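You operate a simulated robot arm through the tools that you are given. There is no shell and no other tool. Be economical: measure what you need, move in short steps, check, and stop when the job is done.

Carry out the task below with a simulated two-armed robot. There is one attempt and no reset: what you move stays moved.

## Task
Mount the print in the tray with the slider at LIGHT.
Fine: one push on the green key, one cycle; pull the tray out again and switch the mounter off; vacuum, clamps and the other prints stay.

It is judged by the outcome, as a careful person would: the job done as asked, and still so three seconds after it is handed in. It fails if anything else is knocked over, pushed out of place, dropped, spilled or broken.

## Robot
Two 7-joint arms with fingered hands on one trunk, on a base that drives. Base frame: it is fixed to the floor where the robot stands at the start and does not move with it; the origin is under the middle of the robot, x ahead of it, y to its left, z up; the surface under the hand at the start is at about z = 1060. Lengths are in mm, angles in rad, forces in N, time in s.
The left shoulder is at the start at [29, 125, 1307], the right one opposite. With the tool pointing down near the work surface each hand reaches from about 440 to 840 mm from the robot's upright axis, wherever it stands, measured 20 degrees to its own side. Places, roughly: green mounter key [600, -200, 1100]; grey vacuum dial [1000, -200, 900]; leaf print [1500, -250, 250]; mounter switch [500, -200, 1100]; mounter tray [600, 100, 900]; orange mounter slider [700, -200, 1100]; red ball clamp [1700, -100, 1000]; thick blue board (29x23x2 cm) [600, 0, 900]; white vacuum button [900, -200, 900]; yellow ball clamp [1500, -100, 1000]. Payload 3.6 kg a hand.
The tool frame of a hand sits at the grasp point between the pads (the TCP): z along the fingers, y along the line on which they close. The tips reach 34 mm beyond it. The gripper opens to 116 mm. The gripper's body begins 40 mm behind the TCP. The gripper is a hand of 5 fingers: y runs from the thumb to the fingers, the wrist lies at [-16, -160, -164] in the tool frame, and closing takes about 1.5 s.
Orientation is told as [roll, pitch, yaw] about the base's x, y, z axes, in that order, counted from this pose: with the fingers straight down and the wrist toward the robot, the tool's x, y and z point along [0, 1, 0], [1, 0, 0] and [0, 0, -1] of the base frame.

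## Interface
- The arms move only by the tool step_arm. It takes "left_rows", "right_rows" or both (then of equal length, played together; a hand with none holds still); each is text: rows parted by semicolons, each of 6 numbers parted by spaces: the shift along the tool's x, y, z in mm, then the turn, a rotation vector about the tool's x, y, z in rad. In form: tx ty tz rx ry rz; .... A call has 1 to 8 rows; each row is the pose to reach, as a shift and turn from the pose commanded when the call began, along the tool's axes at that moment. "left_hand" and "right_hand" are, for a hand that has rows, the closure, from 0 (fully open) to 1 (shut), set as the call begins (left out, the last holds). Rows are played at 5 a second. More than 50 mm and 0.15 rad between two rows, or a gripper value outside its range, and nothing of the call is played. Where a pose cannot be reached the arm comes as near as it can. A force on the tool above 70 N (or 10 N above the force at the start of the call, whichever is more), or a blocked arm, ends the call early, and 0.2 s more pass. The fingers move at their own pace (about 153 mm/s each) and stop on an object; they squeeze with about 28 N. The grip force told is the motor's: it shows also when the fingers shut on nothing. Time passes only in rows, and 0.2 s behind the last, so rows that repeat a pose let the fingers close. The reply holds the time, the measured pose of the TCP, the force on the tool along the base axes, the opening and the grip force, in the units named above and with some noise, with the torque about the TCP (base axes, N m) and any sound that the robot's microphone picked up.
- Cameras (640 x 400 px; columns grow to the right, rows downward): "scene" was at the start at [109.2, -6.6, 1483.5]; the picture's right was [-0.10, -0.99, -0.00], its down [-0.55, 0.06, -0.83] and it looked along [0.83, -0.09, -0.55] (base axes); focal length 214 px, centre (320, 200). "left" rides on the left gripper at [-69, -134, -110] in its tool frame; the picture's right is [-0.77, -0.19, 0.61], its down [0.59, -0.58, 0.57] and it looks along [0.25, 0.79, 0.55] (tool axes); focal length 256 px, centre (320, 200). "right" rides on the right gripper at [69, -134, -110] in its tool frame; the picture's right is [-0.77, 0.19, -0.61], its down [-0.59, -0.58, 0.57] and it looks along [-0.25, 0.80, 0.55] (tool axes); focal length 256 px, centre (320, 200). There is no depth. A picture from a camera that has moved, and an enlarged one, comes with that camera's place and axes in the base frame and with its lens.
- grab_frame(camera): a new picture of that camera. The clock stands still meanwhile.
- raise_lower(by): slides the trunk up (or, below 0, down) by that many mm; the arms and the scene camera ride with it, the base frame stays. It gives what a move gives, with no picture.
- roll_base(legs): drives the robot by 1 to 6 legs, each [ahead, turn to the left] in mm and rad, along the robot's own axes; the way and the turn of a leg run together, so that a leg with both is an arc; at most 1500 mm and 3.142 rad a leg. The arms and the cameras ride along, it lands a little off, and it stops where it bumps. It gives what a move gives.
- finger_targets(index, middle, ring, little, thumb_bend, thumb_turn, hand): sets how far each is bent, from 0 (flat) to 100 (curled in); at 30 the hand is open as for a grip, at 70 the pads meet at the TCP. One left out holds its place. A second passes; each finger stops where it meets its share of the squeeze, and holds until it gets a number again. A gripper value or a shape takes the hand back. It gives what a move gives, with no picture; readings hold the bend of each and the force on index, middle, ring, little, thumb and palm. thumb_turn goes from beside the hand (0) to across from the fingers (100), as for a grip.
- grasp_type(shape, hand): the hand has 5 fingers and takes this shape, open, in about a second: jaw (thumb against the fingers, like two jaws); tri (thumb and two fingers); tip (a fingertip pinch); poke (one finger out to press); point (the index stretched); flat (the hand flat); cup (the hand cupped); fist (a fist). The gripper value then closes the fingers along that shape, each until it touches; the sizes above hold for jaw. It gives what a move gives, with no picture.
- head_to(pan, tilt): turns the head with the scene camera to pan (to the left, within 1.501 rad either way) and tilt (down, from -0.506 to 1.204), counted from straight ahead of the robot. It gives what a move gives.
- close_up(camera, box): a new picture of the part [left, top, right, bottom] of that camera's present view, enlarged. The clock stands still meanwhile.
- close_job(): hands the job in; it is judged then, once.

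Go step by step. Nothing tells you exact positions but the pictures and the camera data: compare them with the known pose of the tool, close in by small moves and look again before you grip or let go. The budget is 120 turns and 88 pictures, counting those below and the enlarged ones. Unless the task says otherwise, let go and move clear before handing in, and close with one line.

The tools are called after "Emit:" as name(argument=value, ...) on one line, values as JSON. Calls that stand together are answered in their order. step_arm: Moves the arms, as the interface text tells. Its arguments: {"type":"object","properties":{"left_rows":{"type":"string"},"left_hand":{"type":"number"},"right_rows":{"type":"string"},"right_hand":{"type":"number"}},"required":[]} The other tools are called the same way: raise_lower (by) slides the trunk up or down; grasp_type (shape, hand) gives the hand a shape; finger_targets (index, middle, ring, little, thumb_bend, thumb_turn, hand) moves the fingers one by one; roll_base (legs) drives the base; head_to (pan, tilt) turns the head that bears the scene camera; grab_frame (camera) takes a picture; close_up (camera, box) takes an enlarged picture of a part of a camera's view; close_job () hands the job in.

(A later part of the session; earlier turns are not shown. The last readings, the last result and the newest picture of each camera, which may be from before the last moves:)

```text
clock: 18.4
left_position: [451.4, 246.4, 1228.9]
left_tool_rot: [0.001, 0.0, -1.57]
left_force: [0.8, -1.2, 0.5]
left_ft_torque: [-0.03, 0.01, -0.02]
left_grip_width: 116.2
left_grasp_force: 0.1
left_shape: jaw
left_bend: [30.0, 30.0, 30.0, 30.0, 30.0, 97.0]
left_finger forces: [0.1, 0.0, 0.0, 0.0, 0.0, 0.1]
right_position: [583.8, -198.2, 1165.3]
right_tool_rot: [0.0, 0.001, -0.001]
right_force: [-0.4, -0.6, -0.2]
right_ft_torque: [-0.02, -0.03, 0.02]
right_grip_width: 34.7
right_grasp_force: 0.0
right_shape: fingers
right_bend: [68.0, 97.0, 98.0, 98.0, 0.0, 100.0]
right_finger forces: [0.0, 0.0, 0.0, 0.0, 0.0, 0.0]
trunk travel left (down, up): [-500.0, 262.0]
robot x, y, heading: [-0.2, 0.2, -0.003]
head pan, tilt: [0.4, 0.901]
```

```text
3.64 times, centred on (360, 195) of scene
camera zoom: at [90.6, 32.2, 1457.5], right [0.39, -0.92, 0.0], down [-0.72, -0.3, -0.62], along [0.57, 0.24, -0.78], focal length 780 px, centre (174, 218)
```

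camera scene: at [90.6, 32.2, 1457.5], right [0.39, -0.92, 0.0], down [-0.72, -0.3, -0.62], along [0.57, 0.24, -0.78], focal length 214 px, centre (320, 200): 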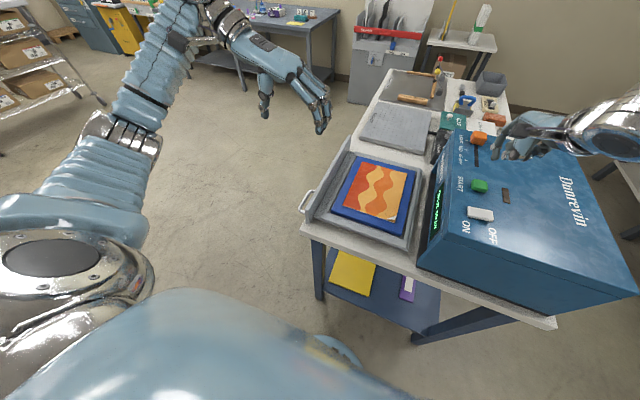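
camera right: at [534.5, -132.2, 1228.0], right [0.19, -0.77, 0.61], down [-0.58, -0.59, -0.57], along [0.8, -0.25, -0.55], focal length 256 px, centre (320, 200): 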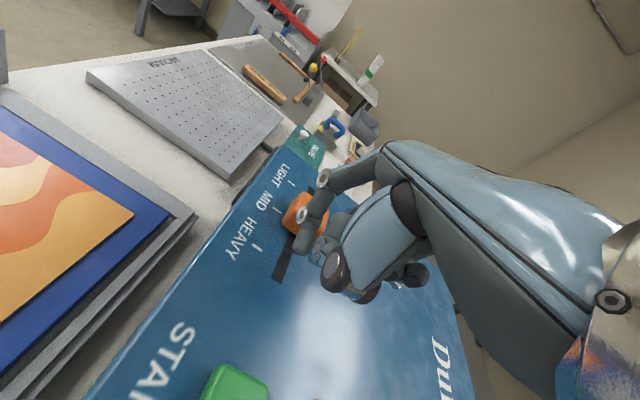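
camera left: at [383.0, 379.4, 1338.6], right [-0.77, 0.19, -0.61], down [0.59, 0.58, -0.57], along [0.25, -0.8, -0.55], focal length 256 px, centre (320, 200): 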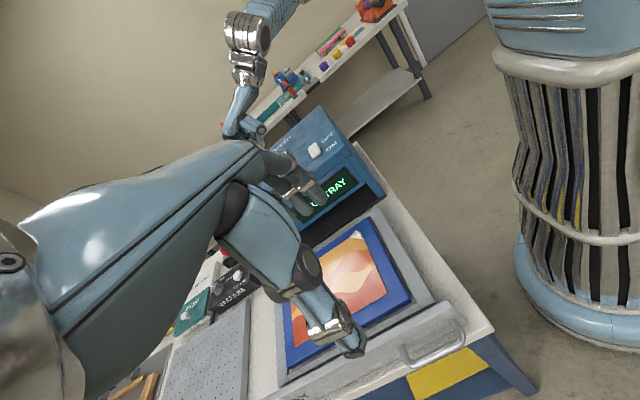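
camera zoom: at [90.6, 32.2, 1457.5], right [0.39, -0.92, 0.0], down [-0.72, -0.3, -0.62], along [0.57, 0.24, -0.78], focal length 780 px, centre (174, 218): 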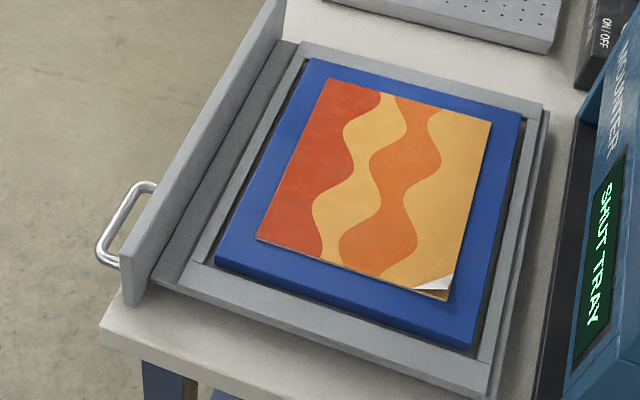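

The handle bar runs along x at about 437–525, y ≈ 240, z ≈ 888, about 30 mm above the table at its very edge. I'll use the two-finger-and-thumb shape, half closed, and come down above it to look.

Emit:
grasp_type(shape="tri", hand="left")

Emit:
step_arm(left_rows="6 0 45 0 0 0;12 0 90 0 0 0;18 0 135 0 0 0;24 0 180 0 0 0;29 0 215 0 0 0;29 0 225 0 0 0;29 0 225 0 0 0", left_hand=0.55)

Emit:
grab_frame(camera="left")

Emit:
close_up(camera="scene", box=[240, 110, 400, 230])

```text
clock: 19.3
left_position: [452.2, 246.3, 1228.4]
left_tool_rot: [-0.003, -0.001, -1.569]
left_force: [0.3, 0.2, 0.7]
left_ft_torque: [-0.02, 0.01, -0.03]
left_grip_width: 116.0
left_grasp_force: 0.0
left_shape: tri
left_bend: [30.0, 30.0, 98.0, 98.0, 30.0, 97.0]
left_finger forces: [0.1, 0.0, 0.0, 0.0, 0.0, 0.0]
right_position: [584.4, -198.5, 1166.1]
right_tool_rot: [0.001, 0.0, -0.002]
right_force: [0.6, 0.3, -0.6]
right_ft_torque: [-0.01, 0.01, -0.06]
right_grip_width: 34.5
right_grasp_force: 0.1
right_shape: fingers
right_bend: [68.0, 97.0, 98.0, 98.0, 0.0, 100.0]
right_finger forces: [0.0, 0.0, 0.0, 0.0, 0.0, 0.1]
trunk travel left (down, up): [-500.0, 262.0]
robot x, y, heading: [-0.3, -2.9, -0.0]
head pan, tilt: [0.4, 0.901]
```

```text
clock: 20.9
left_position: [481.8, 246.1, 1001.6]
left_tool_rot: [0.0, 0.002, -1.569]
left_force: [-0.7, 0.3, -0.2]
left_ft_torque: [0.02, 0.01, -0.01]
left_grip_width: 52.5
left_grasp_force: 0.0
left_shape: tri
left_bend: [45.0, 47.0, 98.0, 98.0, 66.0, 100.0]
left_finger forces: [0.0, 0.1, 0.1, 0.0, 0.0, 0.0]
right_position: [582.3, -196.6, 1164.9]
right_tool_rot: [0.001, -0.001, -0.001]
right_force: [-0.1, 0.1, 0.6]
right_ft_torque: [0.0, -0.06, -0.02]
right_grip_width: 34.3
right_grasp_force: 0.1
right_shape: fingers
right_bend: [68.0, 97.0, 98.0, 98.0, 0.0, 100.0]
right_finger forces: [0.0, 0.0, 0.0, 0.0, 0.0, 0.0]
trunk travel left (down, up): [-500.0, 262.0]
robot x, y, heading: [-1.5, 1.8, -0.003]
head pan, tilt: [0.4, 0.901]
```

```text
51 pictures are left
camera left: at [413.4, 379.7, 1112.6], right [-0.77, 0.19, -0.61], down [0.59, 0.58, -0.57], along [0.25, -0.8, -0.55], focal length 256 px, centre (320, 200)
```

left: 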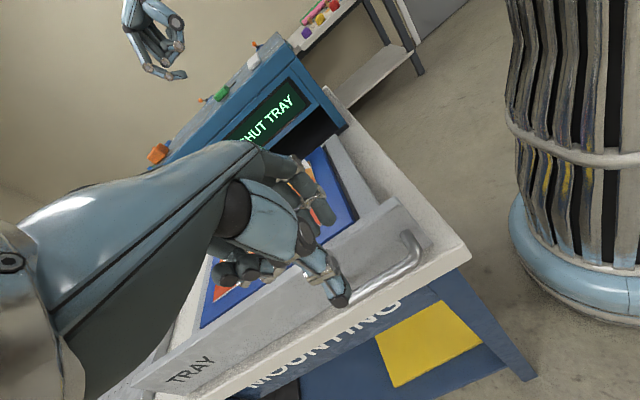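

```text
3.33 times, centred on (320, 170) of scene
camera zoom: at [90.6, 32.3, 1457.4], right [0.39, -0.92, 0.0], down [-0.72, -0.3, -0.62], along [0.57, 0.24, -0.78], focal length 715 px, centre (320, 300)
```

zoom: 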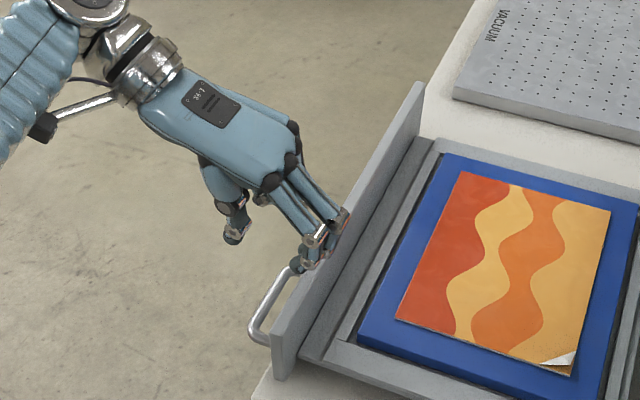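

Emit:
close_up(camera="left", box=[220, 160, 460, 320])

```text
2.50 times, centred on (340, 240) of left
camera zoom: at [413.4, 379.7, 1112.6], right [-0.77, 0.19, -0.61], down [0.59, 0.58, -0.57], along [0.25, -0.8, -0.55], focal length 640 px, centre (270, 100)
```

zoom: 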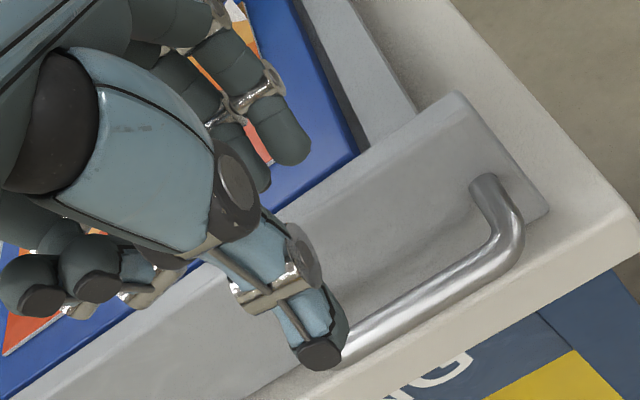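

The fingertips are near y = 215 and the gap between bar and panel is about y = 210–235. I'll shift outward 8 mm, descend to just above the panel top and check.

Emit:
step_arm(left_rows="0 -8 10 0 0 0;0 -8 25 0 0 0;0 -8 25 0 0 0")

Emit:
close_up(camera="left", box=[220, 160, 460, 320])

Emit:
close_up(camera="scene", box=[280, 130, 360, 190])

```text
clock: 21.7
left_position: [481.3, 252.9, 979.7]
left_tool_rot: [0.0, -0.001, -1.571]
left_force: [0.1, 0.2, 0.0]
left_ft_torque: [0.0, -0.03, 0.04]
left_grip_width: 52.6
left_grasp_force: 0.0
left_shape: tri
left_bend: [45.0, 47.0, 98.0, 98.0, 66.0, 100.0]
left_finger forces: [0.0, 0.1, 0.0, 0.0, 0.0, 0.0]
right_position: [582.9, -197.2, 1166.5]
right_tool_rot: [-0.001, 0.0, -0.003]
right_force: [0.5, -0.5, -0.8]
right_ft_torque: [0.0, -0.02, 0.02]
right_grip_width: 34.6
right_grasp_force: 0.2
right_shape: fingers
right_bend: [68.0, 97.0, 98.0, 98.0, 0.0, 100.0]
right_finger forces: [0.0, 0.0, 0.0, 0.0, 0.1, 0.1]
trunk travel left (down, up): [-500.0, 262.0]
robot x, y, heading: [-1.4, -2.3, 0.004]
head pan, tilt: [0.4, 0.901]
```

```text
2.50 times, centred on (340, 240) of left
camera zoom: at [412.5, 386.3, 1089.6], right [-0.77, 0.18, -0.61], down [0.59, 0.58, -0.57], along [0.25, -0.8, -0.55], focal length 640 px, centre (270, 100)
```

zoom: 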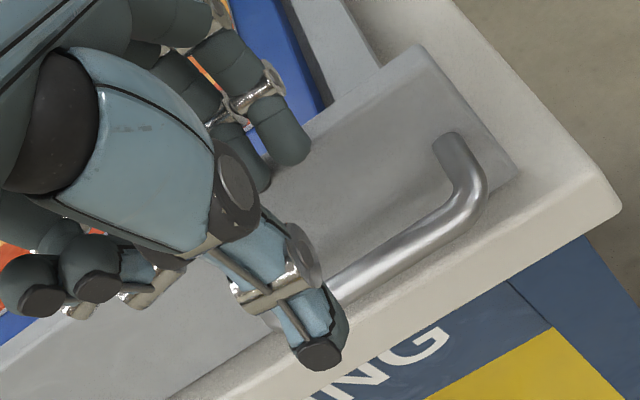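

```text
6.67 times, centred on (320, 160) of scene
camera zoom: at [90.4, 32.5, 1457.5], right [0.39, -0.92, 0.0], down [-0.72, -0.31, -0.62], along [0.57, 0.24, -0.78], focal length 1430 px, centre (320, 467)
```

zoom: 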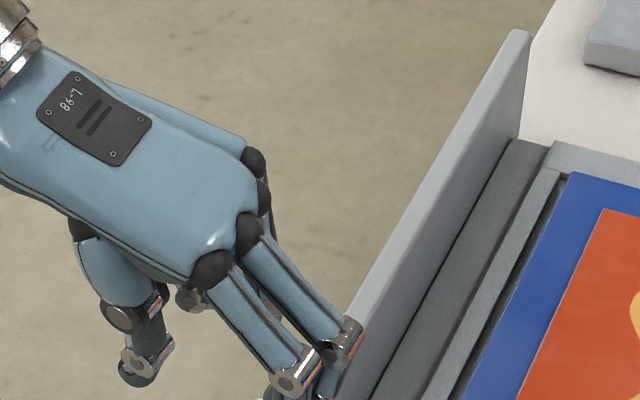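

The tips appear to be over the gap. I'll descend in small parts and watch the force.

Emit:
step_arm(left_rows="0 0 8 0 0 0;0 0 16 0 0 0;0 0 24 0 0 0;0 0 30 0 0 0")

Emit:
close_up(camera="left", box=[220, 160, 460, 320])

```text
clock: 22.7
left_position: [479.4, 253.0, 945.4]
left_tool_rot: [-0.011, 0.003, -1.568]
left_force: [0.4, -0.2, 0.0]
left_ft_torque: [-0.03, 0.0, -0.02]
left_grip_width: 52.5
left_grasp_force: 0.1
left_shape: tri
left_bend: [45.0, 47.0, 98.0, 98.0, 66.0, 100.0]
left_finger forces: [0.1, 0.1, 0.1, 0.0, 0.0, 0.0]
right_position: [584.6, -197.0, 1164.9]
right_tool_rot: [-0.001, -0.001, -0.002]
right_force: [0.1, 0.0, -0.4]
right_ft_torque: [-0.04, -0.02, -0.01]
right_grip_width: 34.5
right_grasp_force: 0.1
right_shape: fingers
right_bend: [68.0, 97.0, 98.0, 98.0, 0.0, 100.0]
right_finger forces: [0.1, 0.0, 0.0, 0.0, 0.0, 0.1]
trunk travel left (down, up): [-500.0, 262.0]
robot x, y, heading: [0.4, -1.3, -0.003]
head pan, tilt: [0.4, 0.901]
```

```text
2.50 times, centred on (340, 240) of left
camera zoom: at [411.5, 385.3, 1056.7], right [-0.78, 0.19, -0.6], down [0.58, 0.58, -0.57], along [0.24, -0.79, -0.56], focal length 640 px, centre (270, 100)
```

zoom: 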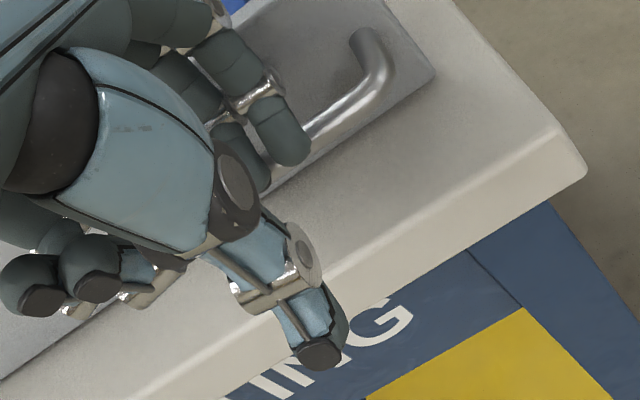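

The tray has slid in by roughly 50 mm already; it moves very easily and in the wanted direction. I'll lift off and look at where it now stands.

Emit:
step_arm(left_rows="0 -20 -10 0 0 0;0 -40 -40 0 0 0;0 -40 -60 0 0 0")

Emit:
head_to(pan=0.1, tilt=0.8)

Emit:
grab_frame(camera="scene")

Emit:
grab_frame(camera="left")

```text
clock: 23.5
left_position: [482.7, 290.3, 1011.1]
left_tool_rot: [-0.001, 0.002, -1.57]
left_force: [-0.7, -0.5, -0.5]
left_ft_torque: [0.03, -0.03, -0.02]
left_grip_width: 52.4
left_grasp_force: 0.1
left_shape: tri
left_bend: [45.0, 47.0, 98.0, 98.0, 66.0, 100.0]
left_finger forces: [0.0, 0.0, 0.0, 0.0, 0.0, 0.1]
right_position: [584.1, -197.6, 1165.5]
right_tool_rot: [0.0, 0.0, -0.001]
right_force: [-0.6, -0.4, 0.3]
right_ft_torque: [0.03, -0.02, 0.02]
right_grip_width: 34.4
right_grasp_force: 0.1
right_shape: fingers
right_bend: [68.0, 97.0, 98.0, 98.0, 0.0, 100.0]
right_finger forces: [0.1, 0.0, 0.0, 0.1, 0.0, 0.1]
trunk travel left (down, up): [-500.0, 262.0]
robot x, y, heading: [-3.2, 3.0, 0.001]
head pan, tilt: [0.4, 0.901]
```

```text
clock: 24.3
left_position: [482.6, 290.5, 1010.0]
left_tool_rot: [0.0, -0.001, -1.569]
left_force: [0.8, -0.3, -0.3]
left_ft_torque: [-0.03, -0.02, 0.0]
left_grip_width: 52.3
left_grasp_force: 0.1
left_shape: tri
left_bend: [45.0, 47.0, 98.0, 98.0, 66.0, 100.0]
left_finger forces: [0.0, 0.0, 0.1, 0.0, 0.0, 0.0]
right_position: [583.7, -198.3, 1165.8]
right_tool_rot: [0.001, 0.0, -0.002]
right_force: [-1.4, -0.1, -0.6]
right_ft_torque: [-0.01, -0.02, -0.01]
right_grip_width: 34.5
right_grasp_force: 0.0
right_shape: fingers
right_bend: [68.0, 97.0, 98.0, 98.0, 0.0, 100.0]
right_finger forces: [0.0, 0.1, 0.1, 0.1, 0.1, 0.1]
trunk travel left (down, up): [-500.0, 262.0]
robot x, y, heading: [-1.3, -0.5, -0.001]
head pan, tilt: [0.099, 0.799]
```

```text
45 pictures are left
camera scene: at [101.1, 11.0, 1465.3], right [0.1, -0.99, 0.0], down [-0.71, -0.07, -0.7], along [0.69, 0.07, -0.72], focal length 214 px, centre (320, 200)
```

scene: 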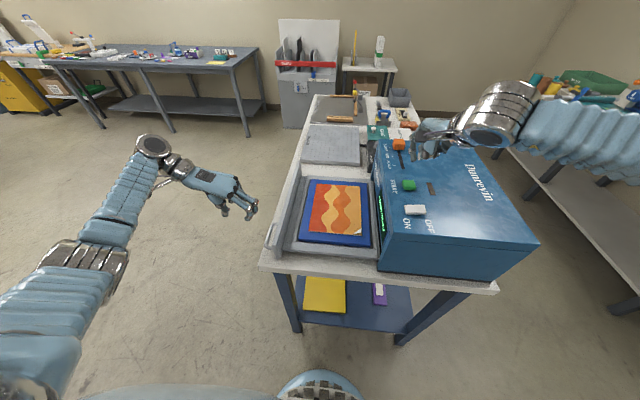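

```text
44 pictures are left
camera left: at [412.8, 424.6, 1120.9], right [-0.77, 0.19, -0.61], down [0.59, 0.58, -0.57], along [0.25, -0.8, -0.55], focal length 256 px, centre (320, 200)
```

left: 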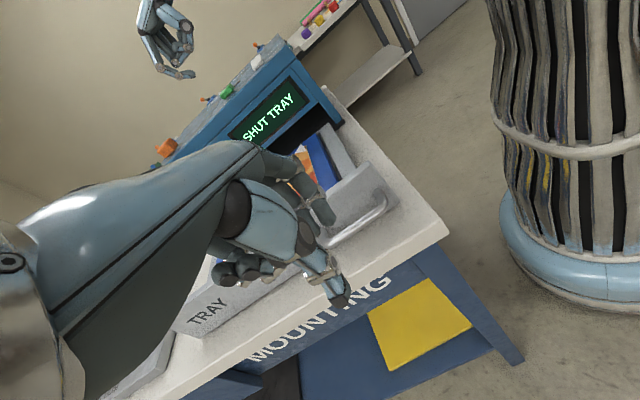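

The tray moved in about 45 mm and nothing else changed. I'll tilt the left hand so the knuckles don't lead and close the fingers to make a pusher. I'll aim it at the panel near its middle, beside the handle.

Emit:
step_arm(left_rows="20 0 10 -0.15 0 0;40 0 20 -0.3 0 0;60 0 35 -0.45 0 0;78 0 50 -0.6 0 0;78 0 65 -0.6 0 0;78 0 65 -0.6 0 0;78 0 65 -0.6 0 0", left_hand=1)

Emit:
grab_frame(camera="scene")

Emit:
grab_frame(camera="left")

```text
clock: 25.9
left_position: [476.1, 258.7, 988.6]
left_tool_rot: [0.001, -0.599, -1.568]
left_force: [-0.2, 0.2, -0.8]
left_ft_torque: [0.02, 0.0, 0.01]
left_grip_width: 0.0
left_grasp_force: 0.1
left_shape: tri
left_bend: [70.0, 70.0, 98.0, 98.0, 70.0, 100.0]
left_finger forces: [0.0, 0.0, 0.1, 0.0, 0.0, 0.0]
left hand out of reach, approached as far as the arm can: row 2, 3, 4, 5, 6, 7
right_position: [583.1, -197.5, 1166.6]
right_tool_rot: [-0.001, -0.001, -0.001]
right_force: [-0.3, 0.1, -0.4]
right_ft_torque: [-0.02, 0.0, -0.03]
right_grip_width: 34.5
right_grasp_force: 0.1
right_shape: fingers
right_bend: [68.0, 97.0, 98.0, 98.0, 0.0, 100.0]
right_finger forces: [0.0, 0.0, 0.1, 0.0, 0.0, 0.0]
trunk travel left (down, up): [-500.0, 262.0]
robot x, y, heading: [2.1, 0.4, -0.0]
head pan, tilt: [0.099, 0.799]
```

```text
43 pictures are left
camera scene: at [100.7, 11.4, 1465.4], right [0.1, -1.0, 0.0], down [-0.71, -0.07, -0.7], along [0.69, 0.07, -0.72], focal length 214 px, centre (320, 200)
```

scene: 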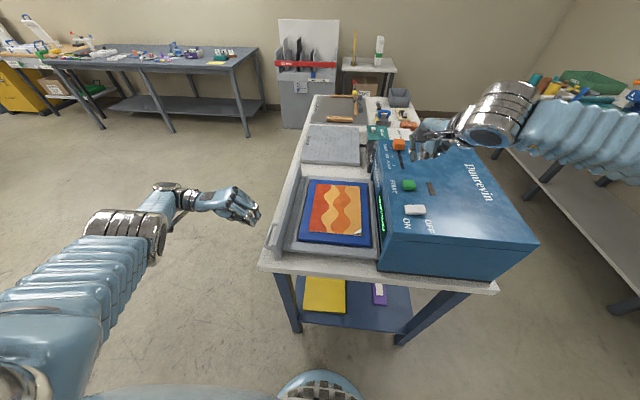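

```text
42 pictures are left
camera left: at [406.5, 430.2, 1004.1], right [-0.77, -0.19, -0.61], down [0.59, 0.16, -0.79], along [0.25, -0.97, -0.01], focal length 256 px, centre (320, 200)
```

left: 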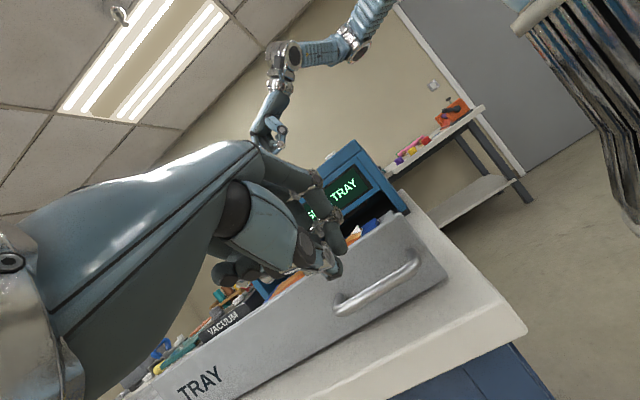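

The hand is at the edge of its reach. I'll raise the right hand and lower the trunk by 60 mm to give the left arm room.

Emit:
step_arm(right_rows="0 0 -40 0 0 0;0 0 -80 0 0 0;0 0 -100 0 0 0")

Emit:
raise_lower(by=-60)

Emit:
step_arm(left_rows="30 0 0 0 0 0;60 0 0 0 0 0;84 0 0 0 0 0;84 0 0 0 0 0")

Emit:
close_up(camera="left", box=[100, 130, 480, 400])

```text
clock: 26.7
left_position: [476.2, 257.8, 989.1]
left_tool_rot: [0.0, -0.6, -1.57]
left_force: [-0.2, -0.7, -0.6]
left_ft_torque: [-0.04, 0.01, 0.03]
left_grip_width: 0.0
left_grasp_force: 0.0
left_shape: tri
left_bend: [70.0, 70.0, 98.0, 98.0, 70.0, 100.0]
left_finger forces: [0.0, 0.0, 0.1, 0.1, 0.1, 0.1]
right_position: [581.4, -198.4, 1265.6]
right_tool_rot: [0.0, -0.001, 0.0]
right_force: [0.5, -0.3, 0.1]
right_ft_torque: [0.0, -0.02, -0.02]
right_grip_width: 34.4
right_grasp_force: 0.1
right_shape: fingers
right_bend: [68.0, 97.0, 98.0, 98.0, 0.0, 100.0]
right_finger forces: [0.0, 0.0, 0.0, 0.0, 0.0, 0.0]
trunk travel left (down, up): [-500.0, 262.0]
robot x, y, heading: [0.9, 2.0, 0.0]
head pan, tilt: [0.099, 0.799]
```

```text
clock: 27.7
left_position: [480.9, 258.0, 929.8]
left_tool_rot: [-0.001, -0.6, -1.569]
left_force: [-0.2, -0.5, -0.2]
left_ft_torque: [-0.01, -0.02, 0.02]
left_grip_width: 0.2
left_grasp_force: 0.0
left_shape: tri
left_bend: [70.0, 70.0, 98.0, 98.0, 70.0, 100.0]
left_finger forces: [0.1, 0.0, 0.1, 0.0, 0.0, 0.1]
right_position: [579.3, -201.1, 1205.4]
right_tool_rot: [-0.001, 0.0, -0.001]
right_force: [0.2, -0.5, -0.2]
right_ft_torque: [-0.05, 0.02, 0.02]
right_grip_width: 34.3
right_grasp_force: 0.0
right_shape: fingers
right_bend: [68.0, 97.0, 98.0, 98.0, 0.0, 100.0]
right_finger forces: [0.0, 0.0, 0.0, 0.0, 0.0, 0.0]
trunk travel left (down, up): [-440.0, 322.0]
robot x, y, heading: [1.7, -2.5, -0.002]
head pan, tilt: [0.099, 0.799]
```

```text
clock: 28.7
left_position: [512.7, 240.1, 961.0]
left_tool_rot: [-0.001, -0.601, -1.569]
left_force: [-0.2, -0.4, 0.1]
left_ft_torque: [0.02, -0.03, 0.0]
left_grip_width: 0.1
left_grasp_force: 0.1
left_shape: tri
left_bend: [70.0, 70.0, 98.0, 98.0, 70.0, 100.0]
left_finger forces: [0.0, 0.1, 0.1, 0.0, 0.0, 0.0]
left hand out of reach, approached as far as the arm can: row 1, 2, 3, 4
right_position: [580.7, -201.1, 1204.6]
right_tool_rot: [0.0, 0.0, 0.001]
right_force: [1.1, 0.4, 0.1]
right_ft_torque: [0.02, -0.01, 0.03]
right_grip_width: 34.2
right_grasp_force: 0.1
right_shape: fingers
right_bend: [68.0, 97.0, 98.0, 98.0, 0.0, 100.0]
right_finger forces: [0.0, 0.0, 0.0, 0.0, 0.1, 0.0]
trunk travel left (down, up): [-440.0, 322.0]
robot x, y, heading: [-1.3, 0.7, -0.002]
head pan, tilt: [0.099, 0.799]
```

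```text
1.48 times, centred on (290, 265) of left
camera zoom: at [445.0, 412.4, 977.3], right [-0.77, -0.19, -0.61], down [0.59, 0.16, -0.79], along [0.25, -0.97, -0.01], focal length 379 px, centre (364, 104)
```

zoom: 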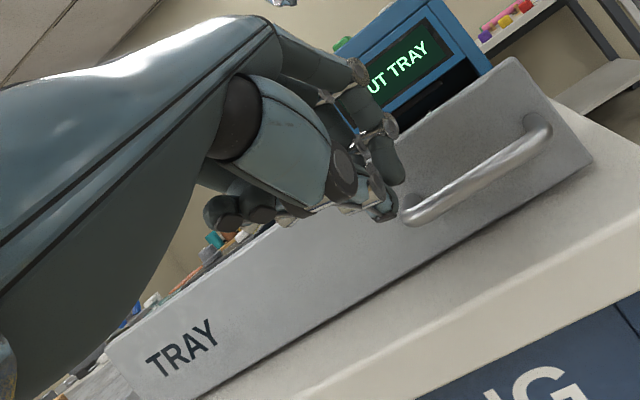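

The hand is near the panel's upper part, just beyond the handle. I'll push along −y; reach improves as the hand moves in.

Emit:
step_arm(left_rows="0 16 11 0 0 0;0 33 23 0 0 0;0 50 34 0 0 0;0 66 45 0 0 0;0 83 57 0 0 0;0 100 68 0 0 0")

Emit:
grab_frame(camera="scene")

Emit:
grab_frame(camera="left")

```text
clock: 30.1
left_position: [550.4, 129.9, 941.9]
left_tool_rot: [-0.001, -0.602, -1.572]
left_force: [-0.2, -0.5, -0.6]
left_ft_torque: [-0.01, -0.04, 0.0]
left_grip_width: 2.8
left_grasp_force: 0.1
left_shape: tri
left_bend: [70.0, 70.0, 98.0, 98.0, 70.0, 100.0]
left_finger forces: [0.0, 0.0, 0.1, 0.0, 0.0, 0.0]
left hand out of reach, approached as far as the arm can: row 1, 2, 3, 4, 5, 6
right_position: [582.2, -201.9, 1204.9]
right_tool_rot: [0.002, 0.0, -0.003]
right_force: [-0.2, -0.5, -0.7]
right_ft_torque: [-0.05, 0.0, 0.0]
right_grip_width: 34.3
right_grasp_force: 0.1
right_shape: fingers
right_bend: [68.0, 97.0, 98.0, 98.0, 0.0, 100.0]
right_finger forces: [0.1, 0.1, 0.1, 0.1, 0.0, 0.0]
trunk travel left (down, up): [-440.0, 322.0]
robot x, y, heading: [-0.9, 4.1, 0.005]
head pan, tilt: [0.099, 0.799]
```

```text
40 pictures are left
camera scene: at [112.0, 9.6, 1404.9], right [0.1, -1.0, 0.0], down [-0.71, -0.07, -0.7], along [0.69, 0.07, -0.72], focal length 214 px, centre (320, 200)
```

scene: 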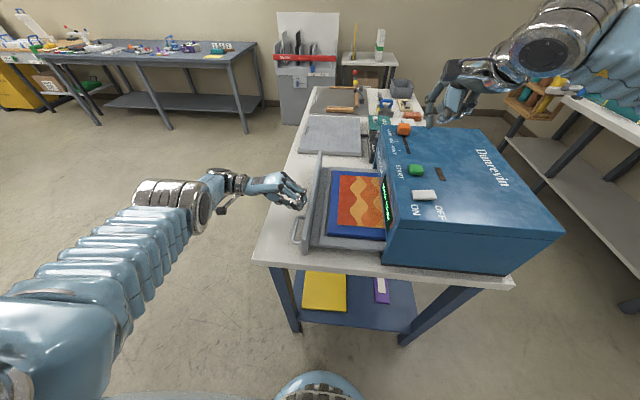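

```text
39 pictures are left
camera left: at [481.4, 302.6, 957.1], right [-0.77, -0.19, -0.61], down [0.59, 0.15, -0.79], along [0.24, -0.97, -0.01], focal length 256 px, centre (320, 200)
```

left: 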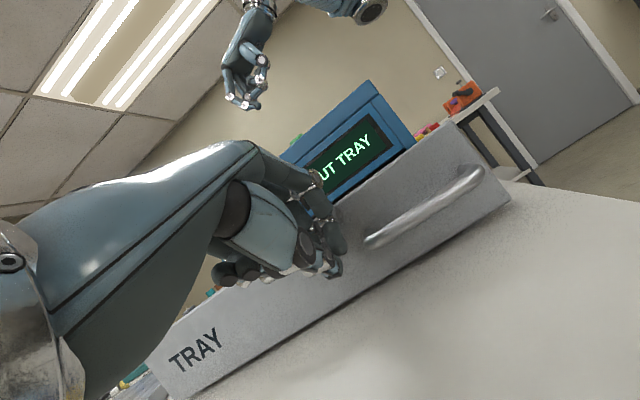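

The tray is sliding in nicely. I'll keep pushing.

Emit:
step_arm(left_rows="0 16.5 11.3 0 0 0;0 33 22.6 0 0 0;0 49.5 33.9 0 0 0;0 66 45.2 0 0 0;0 82.5 56.5 0 0 0;0 99 67.8 0 0 0;0 115.5 79.1 0 0 0")

Emit:
grab_frame(camera="left")

Emit:
grab_frame(camera="scene")

```text
clock: 31.7
left_position: [573.7, -13.4, 935.1]
left_tool_rot: [0.0, -0.6, -1.572]
left_force: [-0.6, -0.7, 0.1]
left_ft_torque: [-0.01, 0.01, -0.03]
left_grip_width: 2.4
left_grasp_force: 0.1
left_shape: tri
left_bend: [70.0, 70.0, 98.0, 98.0, 70.0, 100.0]
left_finger forces: [0.0, 0.0, 0.0, 0.1, 0.1, 0.0]
left hand out of reach, approached as far as the arm can: row 1, 2, 3, 4, 5, 6, 7
right_position: [579.8, -202.1, 1205.1]
right_tool_rot: [0.001, 0.001, -0.002]
right_force: [0.4, 0.0, 0.1]
right_ft_torque: [0.02, 0.0, 0.02]
right_grip_width: 34.2
right_grasp_force: 0.1
right_shape: fingers
right_bend: [68.0, 97.0, 98.0, 98.0, 0.0, 100.0]
right_finger forces: [0.1, 0.0, 0.0, 0.1, 0.1, 0.0]
trunk travel left (down, up): [-440.0, 322.0]
robot x, y, heading: [2.6, 1.5, -0.003]
head pan, tilt: [0.099, 0.799]
```

```text
38 pictures are left
camera left: at [503.9, 158.9, 950.3], right [-0.77, -0.19, -0.61], down [0.59, 0.16, -0.79], along [0.25, -0.97, -0.01], focal length 256 px, centre (320, 200)
```

left: 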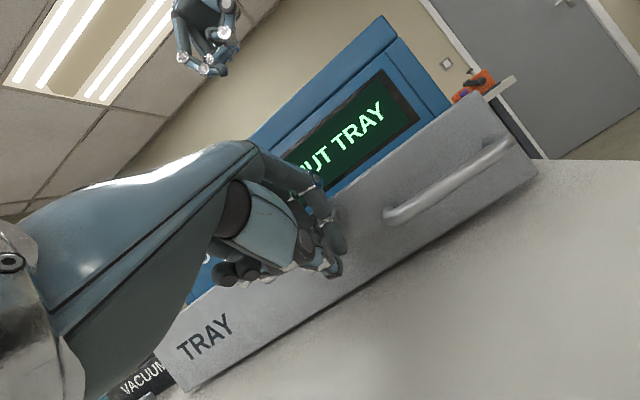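

```text
37 pictures are left
camera scene: at [111.8, 9.7, 1404.9], right [0.1, -1.0, 0.0], down [-0.71, -0.07, -0.7], along [0.69, 0.07, -0.72], focal length 214 px, centre (320, 200)
```

scene: 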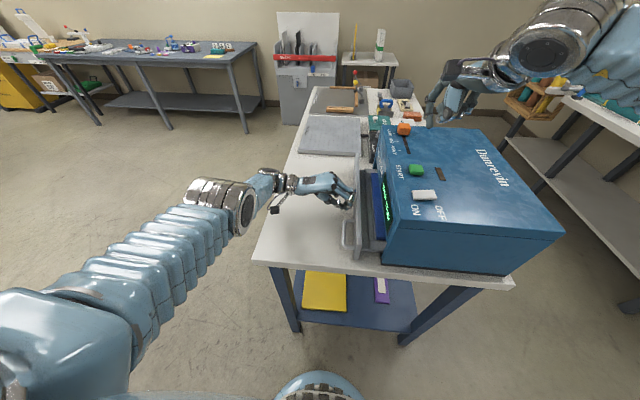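

About 70 mm remain. I'll push further in smaller steps.

Emit:
step_arm(left_rows="0 12.4 8.5 0 0 0;0 24.8 17 0 0 0;0 37 25.5 0 0 0;0 49.5 34 0 0 0;0 57.8 39.6 0 0 0")

Emit:
grab_frame(camera="left")

Emit:
close_up(camera="scene", box=[300, 120, 460, 280])

```text
clock: 32.9
left_position: [571.4, -77.4, 929.8]
left_tool_rot: [0.0, -0.603, -1.566]
left_force: [-0.8, 14.5, 3.7]
left_ft_torque: [-0.5, -0.08, 0.11]
left_grip_width: 0.0
left_grasp_force: 0.1
left_shape: tri
left_bend: [70.0, 70.0, 98.0, 98.0, 70.0, 100.0]
left_finger forces: [0.0, 14.2, 0.0, 0.1, 0.1, 0.0]
right_position: [579.7, -195.7, 1205.3]
right_tool_rot: [-0.002, 0.0, 0.001]
right_force: [0.7, -1.5, 0.5]
right_ft_torque: [0.06, 0.02, 0.0]
right_grip_width: 34.4
right_grasp_force: 0.1
right_shape: fingers
right_bend: [68.0, 97.0, 98.0, 98.0, 0.0, 100.0]
right_finger forces: [0.1, 0.0, 0.1, 0.0, 0.0, 0.0]
trunk travel left (down, up): [-440.0, 322.0]
robot x, y, heading: [-0.2, 0.2, 0.003]
head pan, tilt: [0.099, 0.799]
```

```text
36 pictures are left
camera left: at [501.8, 94.8, 946.3], right [-0.77, -0.2, -0.61], down [0.59, 0.16, -0.79], along [0.25, -0.97, -0.01], focal length 256 px, centre (320, 200)
```

left: 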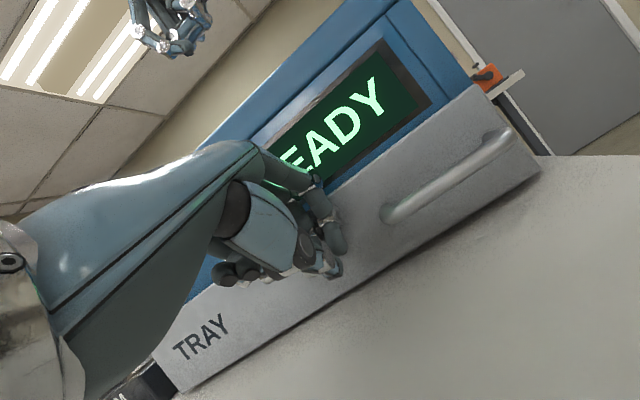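

```text
2.50 times, centred on (380, 200) of scene
camera zoom: at [111.2, 13.8, 1405.0], right [0.1, -0.99, 0.0], down [-0.71, -0.08, -0.7], along [0.69, 0.07, -0.72], focal length 536 px, centre (170, 200)
```

zoom: 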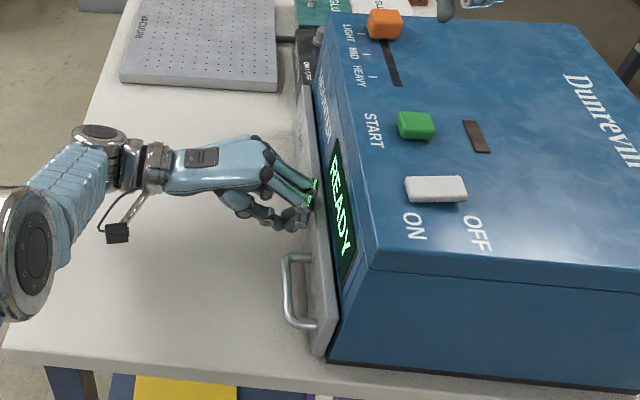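

The display reads READY. Before pressing START I'll measure the knob against its tick once more.

Emit:
close_up(camera="scene", box=[380, 115, 430, 155])

```text
10.00 times, centred on (405, 135) of scene
camera zoom: at [111.2, 13.8, 1405.0], right [0.1, -0.99, 0.0], down [-0.71, -0.08, -0.7], along [0.69, 0.07, -0.72], focal length 2145 px, centre (-530, 850)
```

zoom: 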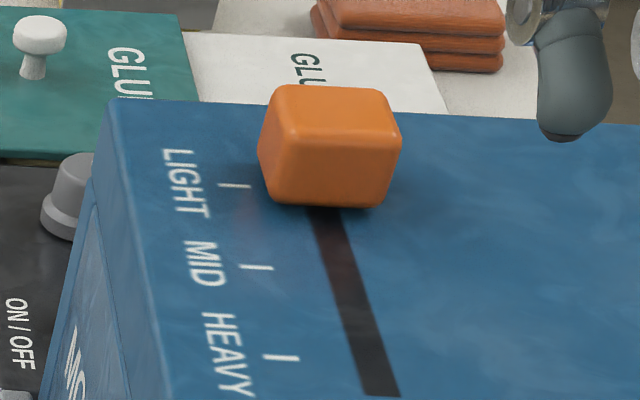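

The knob matches LIGHT as closely as it matched MID before. Now I'll ease the left hand back from the tray and bring the right index above START.

Emit:
step_arm(left_rows="0 -12 -8 0 0 0;0 -25 -17 0 0 0;0 -40 -27 0 0 0;0 -40 -27 0 0 0", right_rows="3 -15 30 0 0 0;6 -30 60 0 0 0;6 -30 68 0 0 0;6 -30 68 0 0 0")

Emit:
close_up(camera="right", box=[180, 150, 440, 350])

Emit:
close_up(camera="scene", box=[360, 120, 460, 200])

```text
clock: 33.9
left_position: [570.7, -32.6, 929.8]
left_tool_rot: [-0.002, -0.601, -1.57]
left_force: [0.1, 0.6, 0.5]
left_ft_torque: [0.0, -0.07, 0.02]
left_grip_width: 0.0
left_grasp_force: 0.1
left_shape: tri
left_bend: [70.0, 70.0, 98.0, 98.0, 70.0, 100.0]
left_finger forces: [0.0, 0.0, 0.1, 0.1, 0.0, 0.0]
right_position: [550.9, -193.7, 1136.9]
right_tool_rot: [0.0, 0.0, -0.001]
right_force: [-0.1, -0.8, -0.1]
right_ft_torque: [0.01, 0.03, -0.02]
right_grip_width: 34.4
right_grasp_force: 0.0
right_shape: fingers
right_bend: [68.0, 97.0, 98.0, 98.0, 0.0, 100.0]
right_finger forces: [0.0, 0.1, 0.1, 0.0, 0.0, 0.0]
trunk travel left (down, up): [-440.0, 322.0]
robot x, y, heading: [-0.9, 3.4, 0.001]
head pan, tilt: [0.099, 0.799]
```

```text
2.00 times, centred on (310, 250) of right
camera zoom: at [416.4, -124.1, 1248.1], right [0.19, -0.77, 0.61], down [-0.58, -0.59, -0.57], along [0.79, -0.25, -0.55], focal length 512 px, centre (340, 100)
```

zoom: 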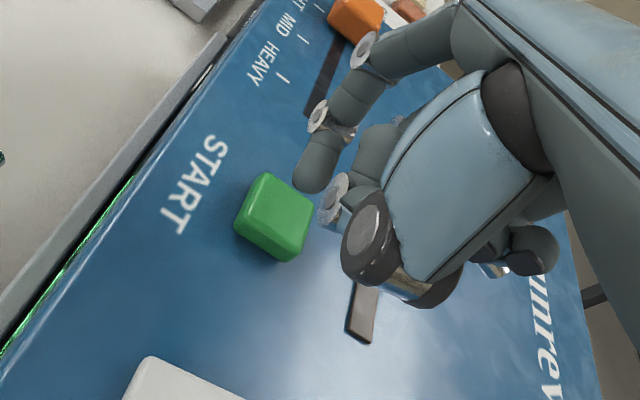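

```text
5.00 times, centred on (410, 160) of scene
camera zoom: at [111.6, 10.5, 1405.0], right [0.1, -1.0, 0.0], down [-0.71, -0.07, -0.7], along [0.69, 0.07, -0.72], focal length 1072 px, centre (-130, 400)
```

zoom: 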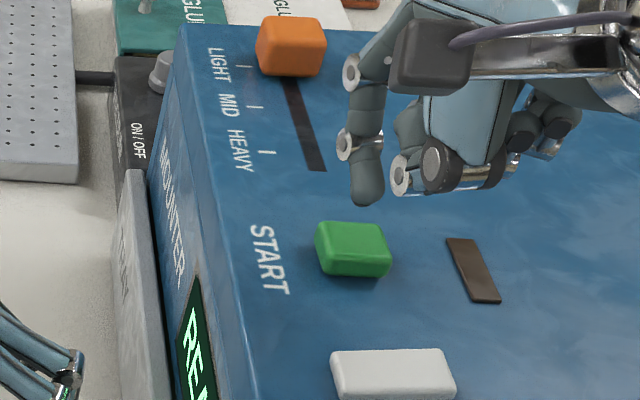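

The tip is at (577, -193) and the key at (560, -187). I'll shift over it, press once slowly and lift again.

Emit:
step_arm(right_rows="6 -17 0 0 0 0;6 -17 8 0 0 0;6 -17 14 0 0 0;6 -17 18 0 0 0;6 -17 22 0 0 0")

Emit:
close_up(camera="scene", box=[340, 140, 440, 240])

```text
clock: 35.1
left_position: [572.2, -32.1, 930.6]
left_tool_rot: [-0.002, -0.599, -1.569]
left_force: [-0.3, 0.3, 0.3]
left_ft_torque: [-0.02, 0.02, 0.04]
left_grip_width: 0.0
left_grasp_force: 0.1
left_shape: tri
left_bend: [70.0, 70.0, 98.0, 98.0, 70.0, 100.0]
left_finger forces: [0.0, 0.0, 0.0, 0.1, 0.0, 0.1]
right_position: [534.0, -189.8, 1114.5]
right_tool_rot: [-0.001, 0.0, 0.001]
right_force: [-1.4, -0.9, 0.3]
right_ft_torque: [-0.01, -0.03, -0.03]
right_grip_width: 34.2
right_grasp_force: 0.0
right_shape: fingers
right_bend: [68.0, 97.0, 98.0, 98.0, 0.0, 100.0]
right_finger forces: [0.0, 0.0, 0.1, 0.1, 0.1, 0.0]
trunk travel left (down, up): [-440.0, 322.0]
robot x, y, heading: [-0.4, -1.0, 0.002]
head pan, tilt: [0.099, 0.799]
```

```text
4.00 times, centred on (390, 190) of scene
camera zoom: at [111.6, 10.6, 1404.9], right [0.1, -1.0, 0.0], down [-0.71, -0.07, -0.7], along [0.69, 0.07, -0.72], focal length 858 px, centre (40, 240)
```

zoom: 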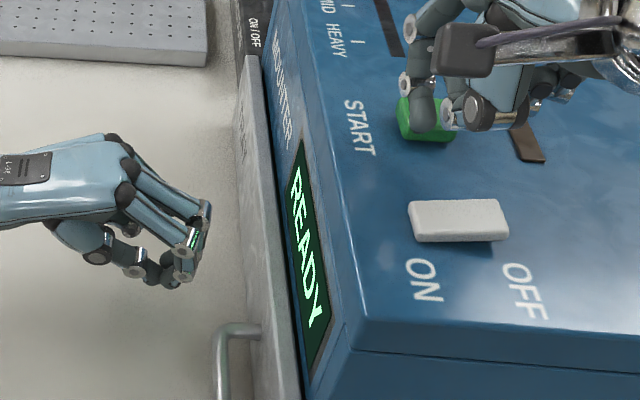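

Still READY with no contact force; the tip is directly over the key. I'll press a little deeper.

Emit:
step_arm(right_rows="0 0 3 0 0 0;0 0 6 0 0 0")

Emit:
close_up(camera="scene", box=[340, 140, 440, 240])

```text
clock: 35.7
left_position: [571.4, -31.8, 929.7]
left_tool_rot: [-0.002, -0.601, -1.569]
left_force: [-0.6, 0.7, 0.6]
left_ft_torque: [0.02, -0.02, -0.02]
left_grip_width: 0.0
left_grasp_force: 0.1
left_shape: tri
left_bend: [70.0, 70.0, 98.0, 98.0, 70.0, 100.0]
left_finger forces: [0.0, 0.1, 0.0, 0.1, 0.0, 0.0]
right_position: [532.3, -187.6, 1107.6]
right_tool_rot: [0.001, 0.0, -0.002]
right_force: [-0.2, -0.4, 1.0]
right_ft_torque: [-0.02, 0.0, 0.01]
right_grip_width: 34.2
right_grasp_force: 0.1
right_shape: fingers
right_bend: [68.0, 97.0, 98.0, 98.0, 0.0, 100.0]
right_finger forces: [0.5, 0.0, 0.0, 0.0, 0.0, 0.0]
trunk travel left (down, up): [-440.0, 322.0]
robot x, y, heading: [-0.0, 0.5, -0.0]
head pan, tilt: [0.099, 0.799]
```

```text
4.00 times, centred on (390, 190) of scene
camera zoom: at [111.6, 10.6, 1405.0], right [0.1, -1.0, 0.0], down [-0.71, -0.07, -0.7], along [0.69, 0.07, -0.72], focal length 858 px, centre (40, 240)
```

zoom: 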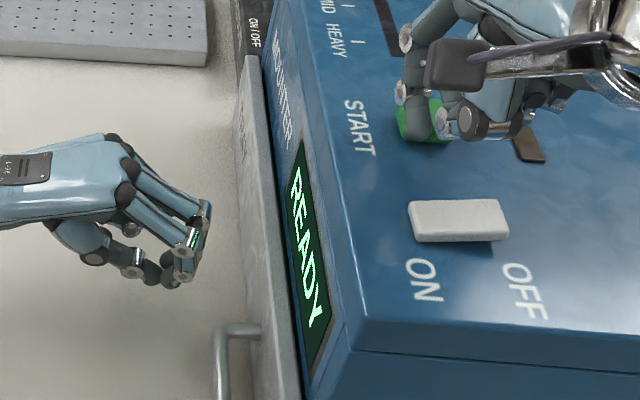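

Light contact on the index now. I'll continue a few more millimetres.

Emit:
step_arm(right_rows="0 2 2 0 0 0;0 3 4 0 0 0")

Emit:
close_up(camera="scene", box=[340, 140, 440, 240])

```text
clock: 36.3
left_position: [569.8, -31.8, 931.5]
left_tool_rot: [-0.001, -0.601, -1.57]
left_force: [0.9, -0.8, -0.3]
left_ft_torque: [-0.01, -0.01, 0.01]
left_grip_width: 2.4
left_grasp_force: 0.1
left_shape: tri
left_bend: [70.0, 70.0, 98.0, 98.0, 70.0, 100.0]
left_finger forces: [0.0, 0.0, 0.0, 0.1, 0.0, 0.0]
right_position: [536.6, -188.0, 1105.5]
right_tool_rot: [0.0, 0.0, -0.003]
right_force: [-1.8, 0.4, 1.5]
right_ft_torque: [-0.02, 0.04, 0.04]
right_grip_width: 33.4
right_grasp_force: 1.2
right_shape: fingers
right_bend: [69.0, 97.0, 98.0, 98.0, 0.0, 100.0]
right_finger forces: [2.3, 0.1, 0.1, 0.1, 0.0, 0.0]
trunk travel left (down, up): [-440.0, 322.0]
robot x, y, heading: [0.6, 2.2, -0.003]
head pan, tilt: [0.099, 0.799]
heard: click
```

```text
4.00 times, centred on (390, 190) of scene
camera zoom: at [111.2, 10.8, 1405.0], right [0.1, -1.0, 0.0], down [-0.71, -0.07, -0.7], along [0.69, 0.07, -0.72], focal length 858 px, centre (40, 240)
```

zoom: 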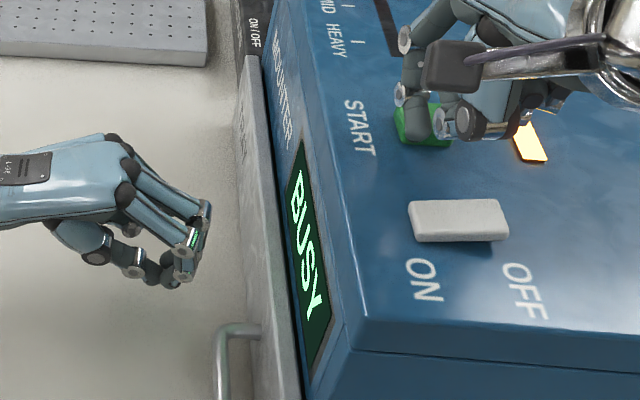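

A click, the display reads BUSY and the lamp is lit. I'll lift the right hand clear and bring the left hand in front of the handle with its fingers partly open.

Emit:
step_arm(right_rows="0 0 -20 0 0 0;0 0 -50 0 0 0;0 0 -80 0 0 0;0 0 -80 0 0 0;0 0 -80 0 0 0;0 0 -80 0 0 0", left_rows="0 -8 -12 0 0 0;-30 0 -25 0 0 0;-60 10 -25 0 0 0;-90 17 -25 0 0 0;-90 17 -25 0 0 0;-90 17 -25 0 0 0", left_hand=0.6)

Emit:
grab_frame(camera="left")

Emit:
close_up(camera="scene", box=[300, 140, 440, 280])

```text
clock: 37.7
left_position: [551.0, -30.8, 918.0]
left_tool_rot: [-0.004, -0.604, -1.582]
left_force: [-0.1, 0.9, -0.2]
left_ft_torque: [-0.01, -0.02, -0.02]
left_grip_width: 46.2
left_grasp_force: 0.1
left_shape: tri
left_bend: [47.0, 49.0, 98.0, 98.0, 69.0, 100.0]
left_finger forces: [0.0, 0.0, 0.1, 0.1, 0.1, 0.1]
left hand out of reach, approached as far as the arm can: row 2, 3, 4
right_position: [535.7, -184.0, 1183.1]
right_tool_rot: [-0.001, -0.001, 0.0]
right_force: [0.3, -0.2, 0.7]
right_ft_torque: [-0.04, -0.01, 0.0]
right_grip_width: 34.5
right_grasp_force: 0.1
right_shape: fingers
right_bend: [68.0, 97.0, 98.0, 98.0, 0.0, 100.0]
right_finger forces: [0.0, 0.1, 0.0, 0.1, 0.0, 0.0]
trunk travel left (down, up): [-440.0, 322.0]
robot x, y, heading: [1.7, 1.9, -0.004]
head pan, tilt: [0.099, 0.799]
```

```text
28 pictures are left
camera left: at [484.6, 142.1, 933.3], right [-0.77, -0.18, -0.61], down [0.59, 0.15, -0.8], along [0.23, -0.97, 0.0], focal length 256 px, centre (320, 200)
```

left: 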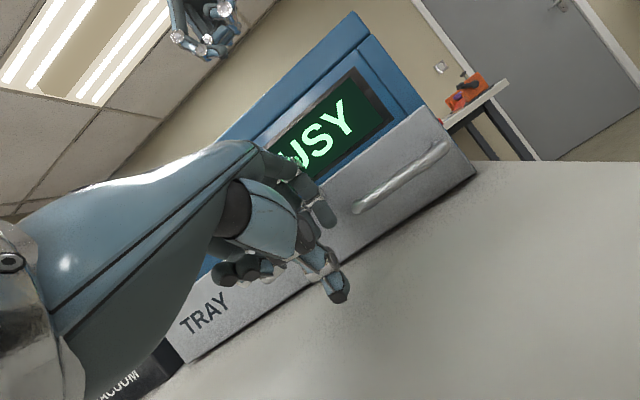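

```text
2.86 times, centred on (370, 210) of scene
camera zoom: at [111.0, 11.1, 1404.9], right [0.1, -1.0, 0.0], down [-0.71, -0.07, -0.7], along [0.69, 0.07, -0.72], focal length 613 px, centre (177, 171)
```

zoom: 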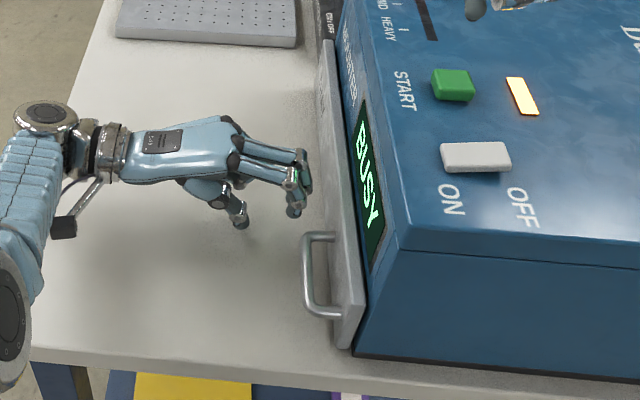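

The handle is now too near for the folded left arm. I'll draw the hand back from the tray and back the base up by about 90 mm.

Emit:
step_arm(left_rows="0 -20 -14 0 0 0;0 -41 -28 0 0 0;0 -41 -28 0 0 0")

Emit:
roll_base(legs=[[-90, 0]])

Emit:
grab_frame(camera="left")

Emit:
grab_frame(camera="scene")

```text
clock: 38.5
left_position: [479.7, 15.7, 962.2]
left_tool_rot: [-0.003, -0.6, -1.569]
left_force: [0.2, -1.1, -0.2]
left_ft_torque: [0.05, 0.01, -0.02]
left_grip_width: 46.1
left_grasp_force: 0.1
left_shape: tri
left_bend: [47.0, 49.0, 98.0, 98.0, 69.0, 100.0]
left_finger forces: [0.0, 0.0, 0.1, 0.0, 0.0, 0.0]
left hand out of reach, approached as far as the arm can: row 1
right_position: [535.8, -188.1, 1184.3]
right_tool_rot: [0.002, 0.0, -0.002]
right_force: [0.3, 0.4, 0.0]
right_ft_torque: [0.01, 0.03, 0.01]
right_grip_width: 34.3
right_grasp_force: 0.1
right_shape: fingers
right_bend: [68.0, 97.0, 98.0, 98.0, 0.0, 100.0]
right_finger forces: [0.0, 0.0, 0.0, 0.1, 0.0, 0.0]
trunk travel left (down, up): [-440.0, 322.0]
robot x, y, heading: [-4.4, 1.3, 0.001]
head pan, tilt: [0.099, 0.799]
```

```text
clock: 39.8
left_position: [391.8, 17.7, 960.4]
left_tool_rot: [-0.014, -0.6, -1.561]
left_force: [-1.7, -0.3, 2.2]
left_ft_torque: [0.13, -0.04, 0.11]
left_grip_width: 46.1
left_grasp_force: 0.0
left_shape: tri
left_bend: [47.0, 49.0, 98.0, 98.0, 69.0, 100.0]
left_finger forces: [0.0, 0.1, 0.1, 0.1, 0.0, 0.0]
right_position: [447.2, -182.9, 1182.2]
right_tool_rot: [-0.002, 0.002, 0.002]
right_force: [-3.5, -0.2, -0.2]
right_ft_torque: [-0.04, -0.2, -0.04]
right_grip_width: 34.4
right_grasp_force: 0.0
right_shape: fingers
right_bend: [68.0, 98.0, 98.0, 98.0, 0.0, 100.0]
right_finger forces: [0.0, 0.0, 0.0, 0.0, 0.0, 0.0]
trunk travel left (down, up): [-440.0, 322.0]
robot x, y, heading: [-93.5, 3.6, 0.004]
head pan, tilt: [0.099, 0.799]
stopped in leg 1: the robot was blocked; the commanded pose is now the measured one
```

```text
26 pictures are left
camera left: at [321.6, 189.4, 976.1], right [-0.77, -0.19, -0.6], down [0.58, 0.16, -0.8], along [0.25, -0.97, -0.01], focal length 256 px, centre (320, 200)
```

left: 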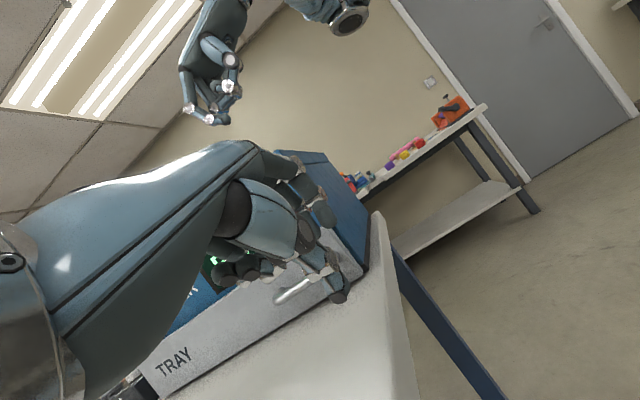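

```text
25 pictures are left
camera scene: at [70.2, 10.9, 1404.9], right [0.1, -0.99, 0.0], down [-0.74, -0.07, -0.67], along [0.67, 0.07, -0.74], focal length 214 px, centre (320, 200)
```

scene: 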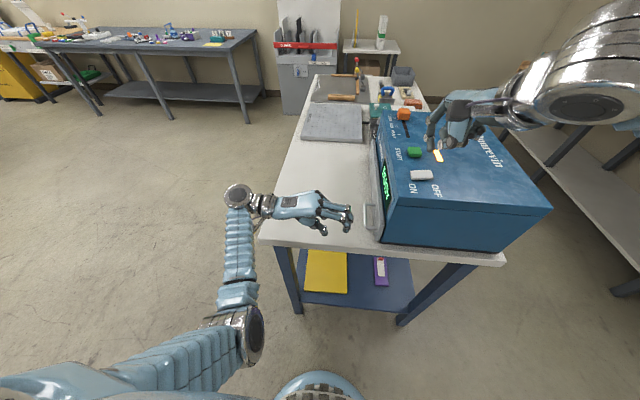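

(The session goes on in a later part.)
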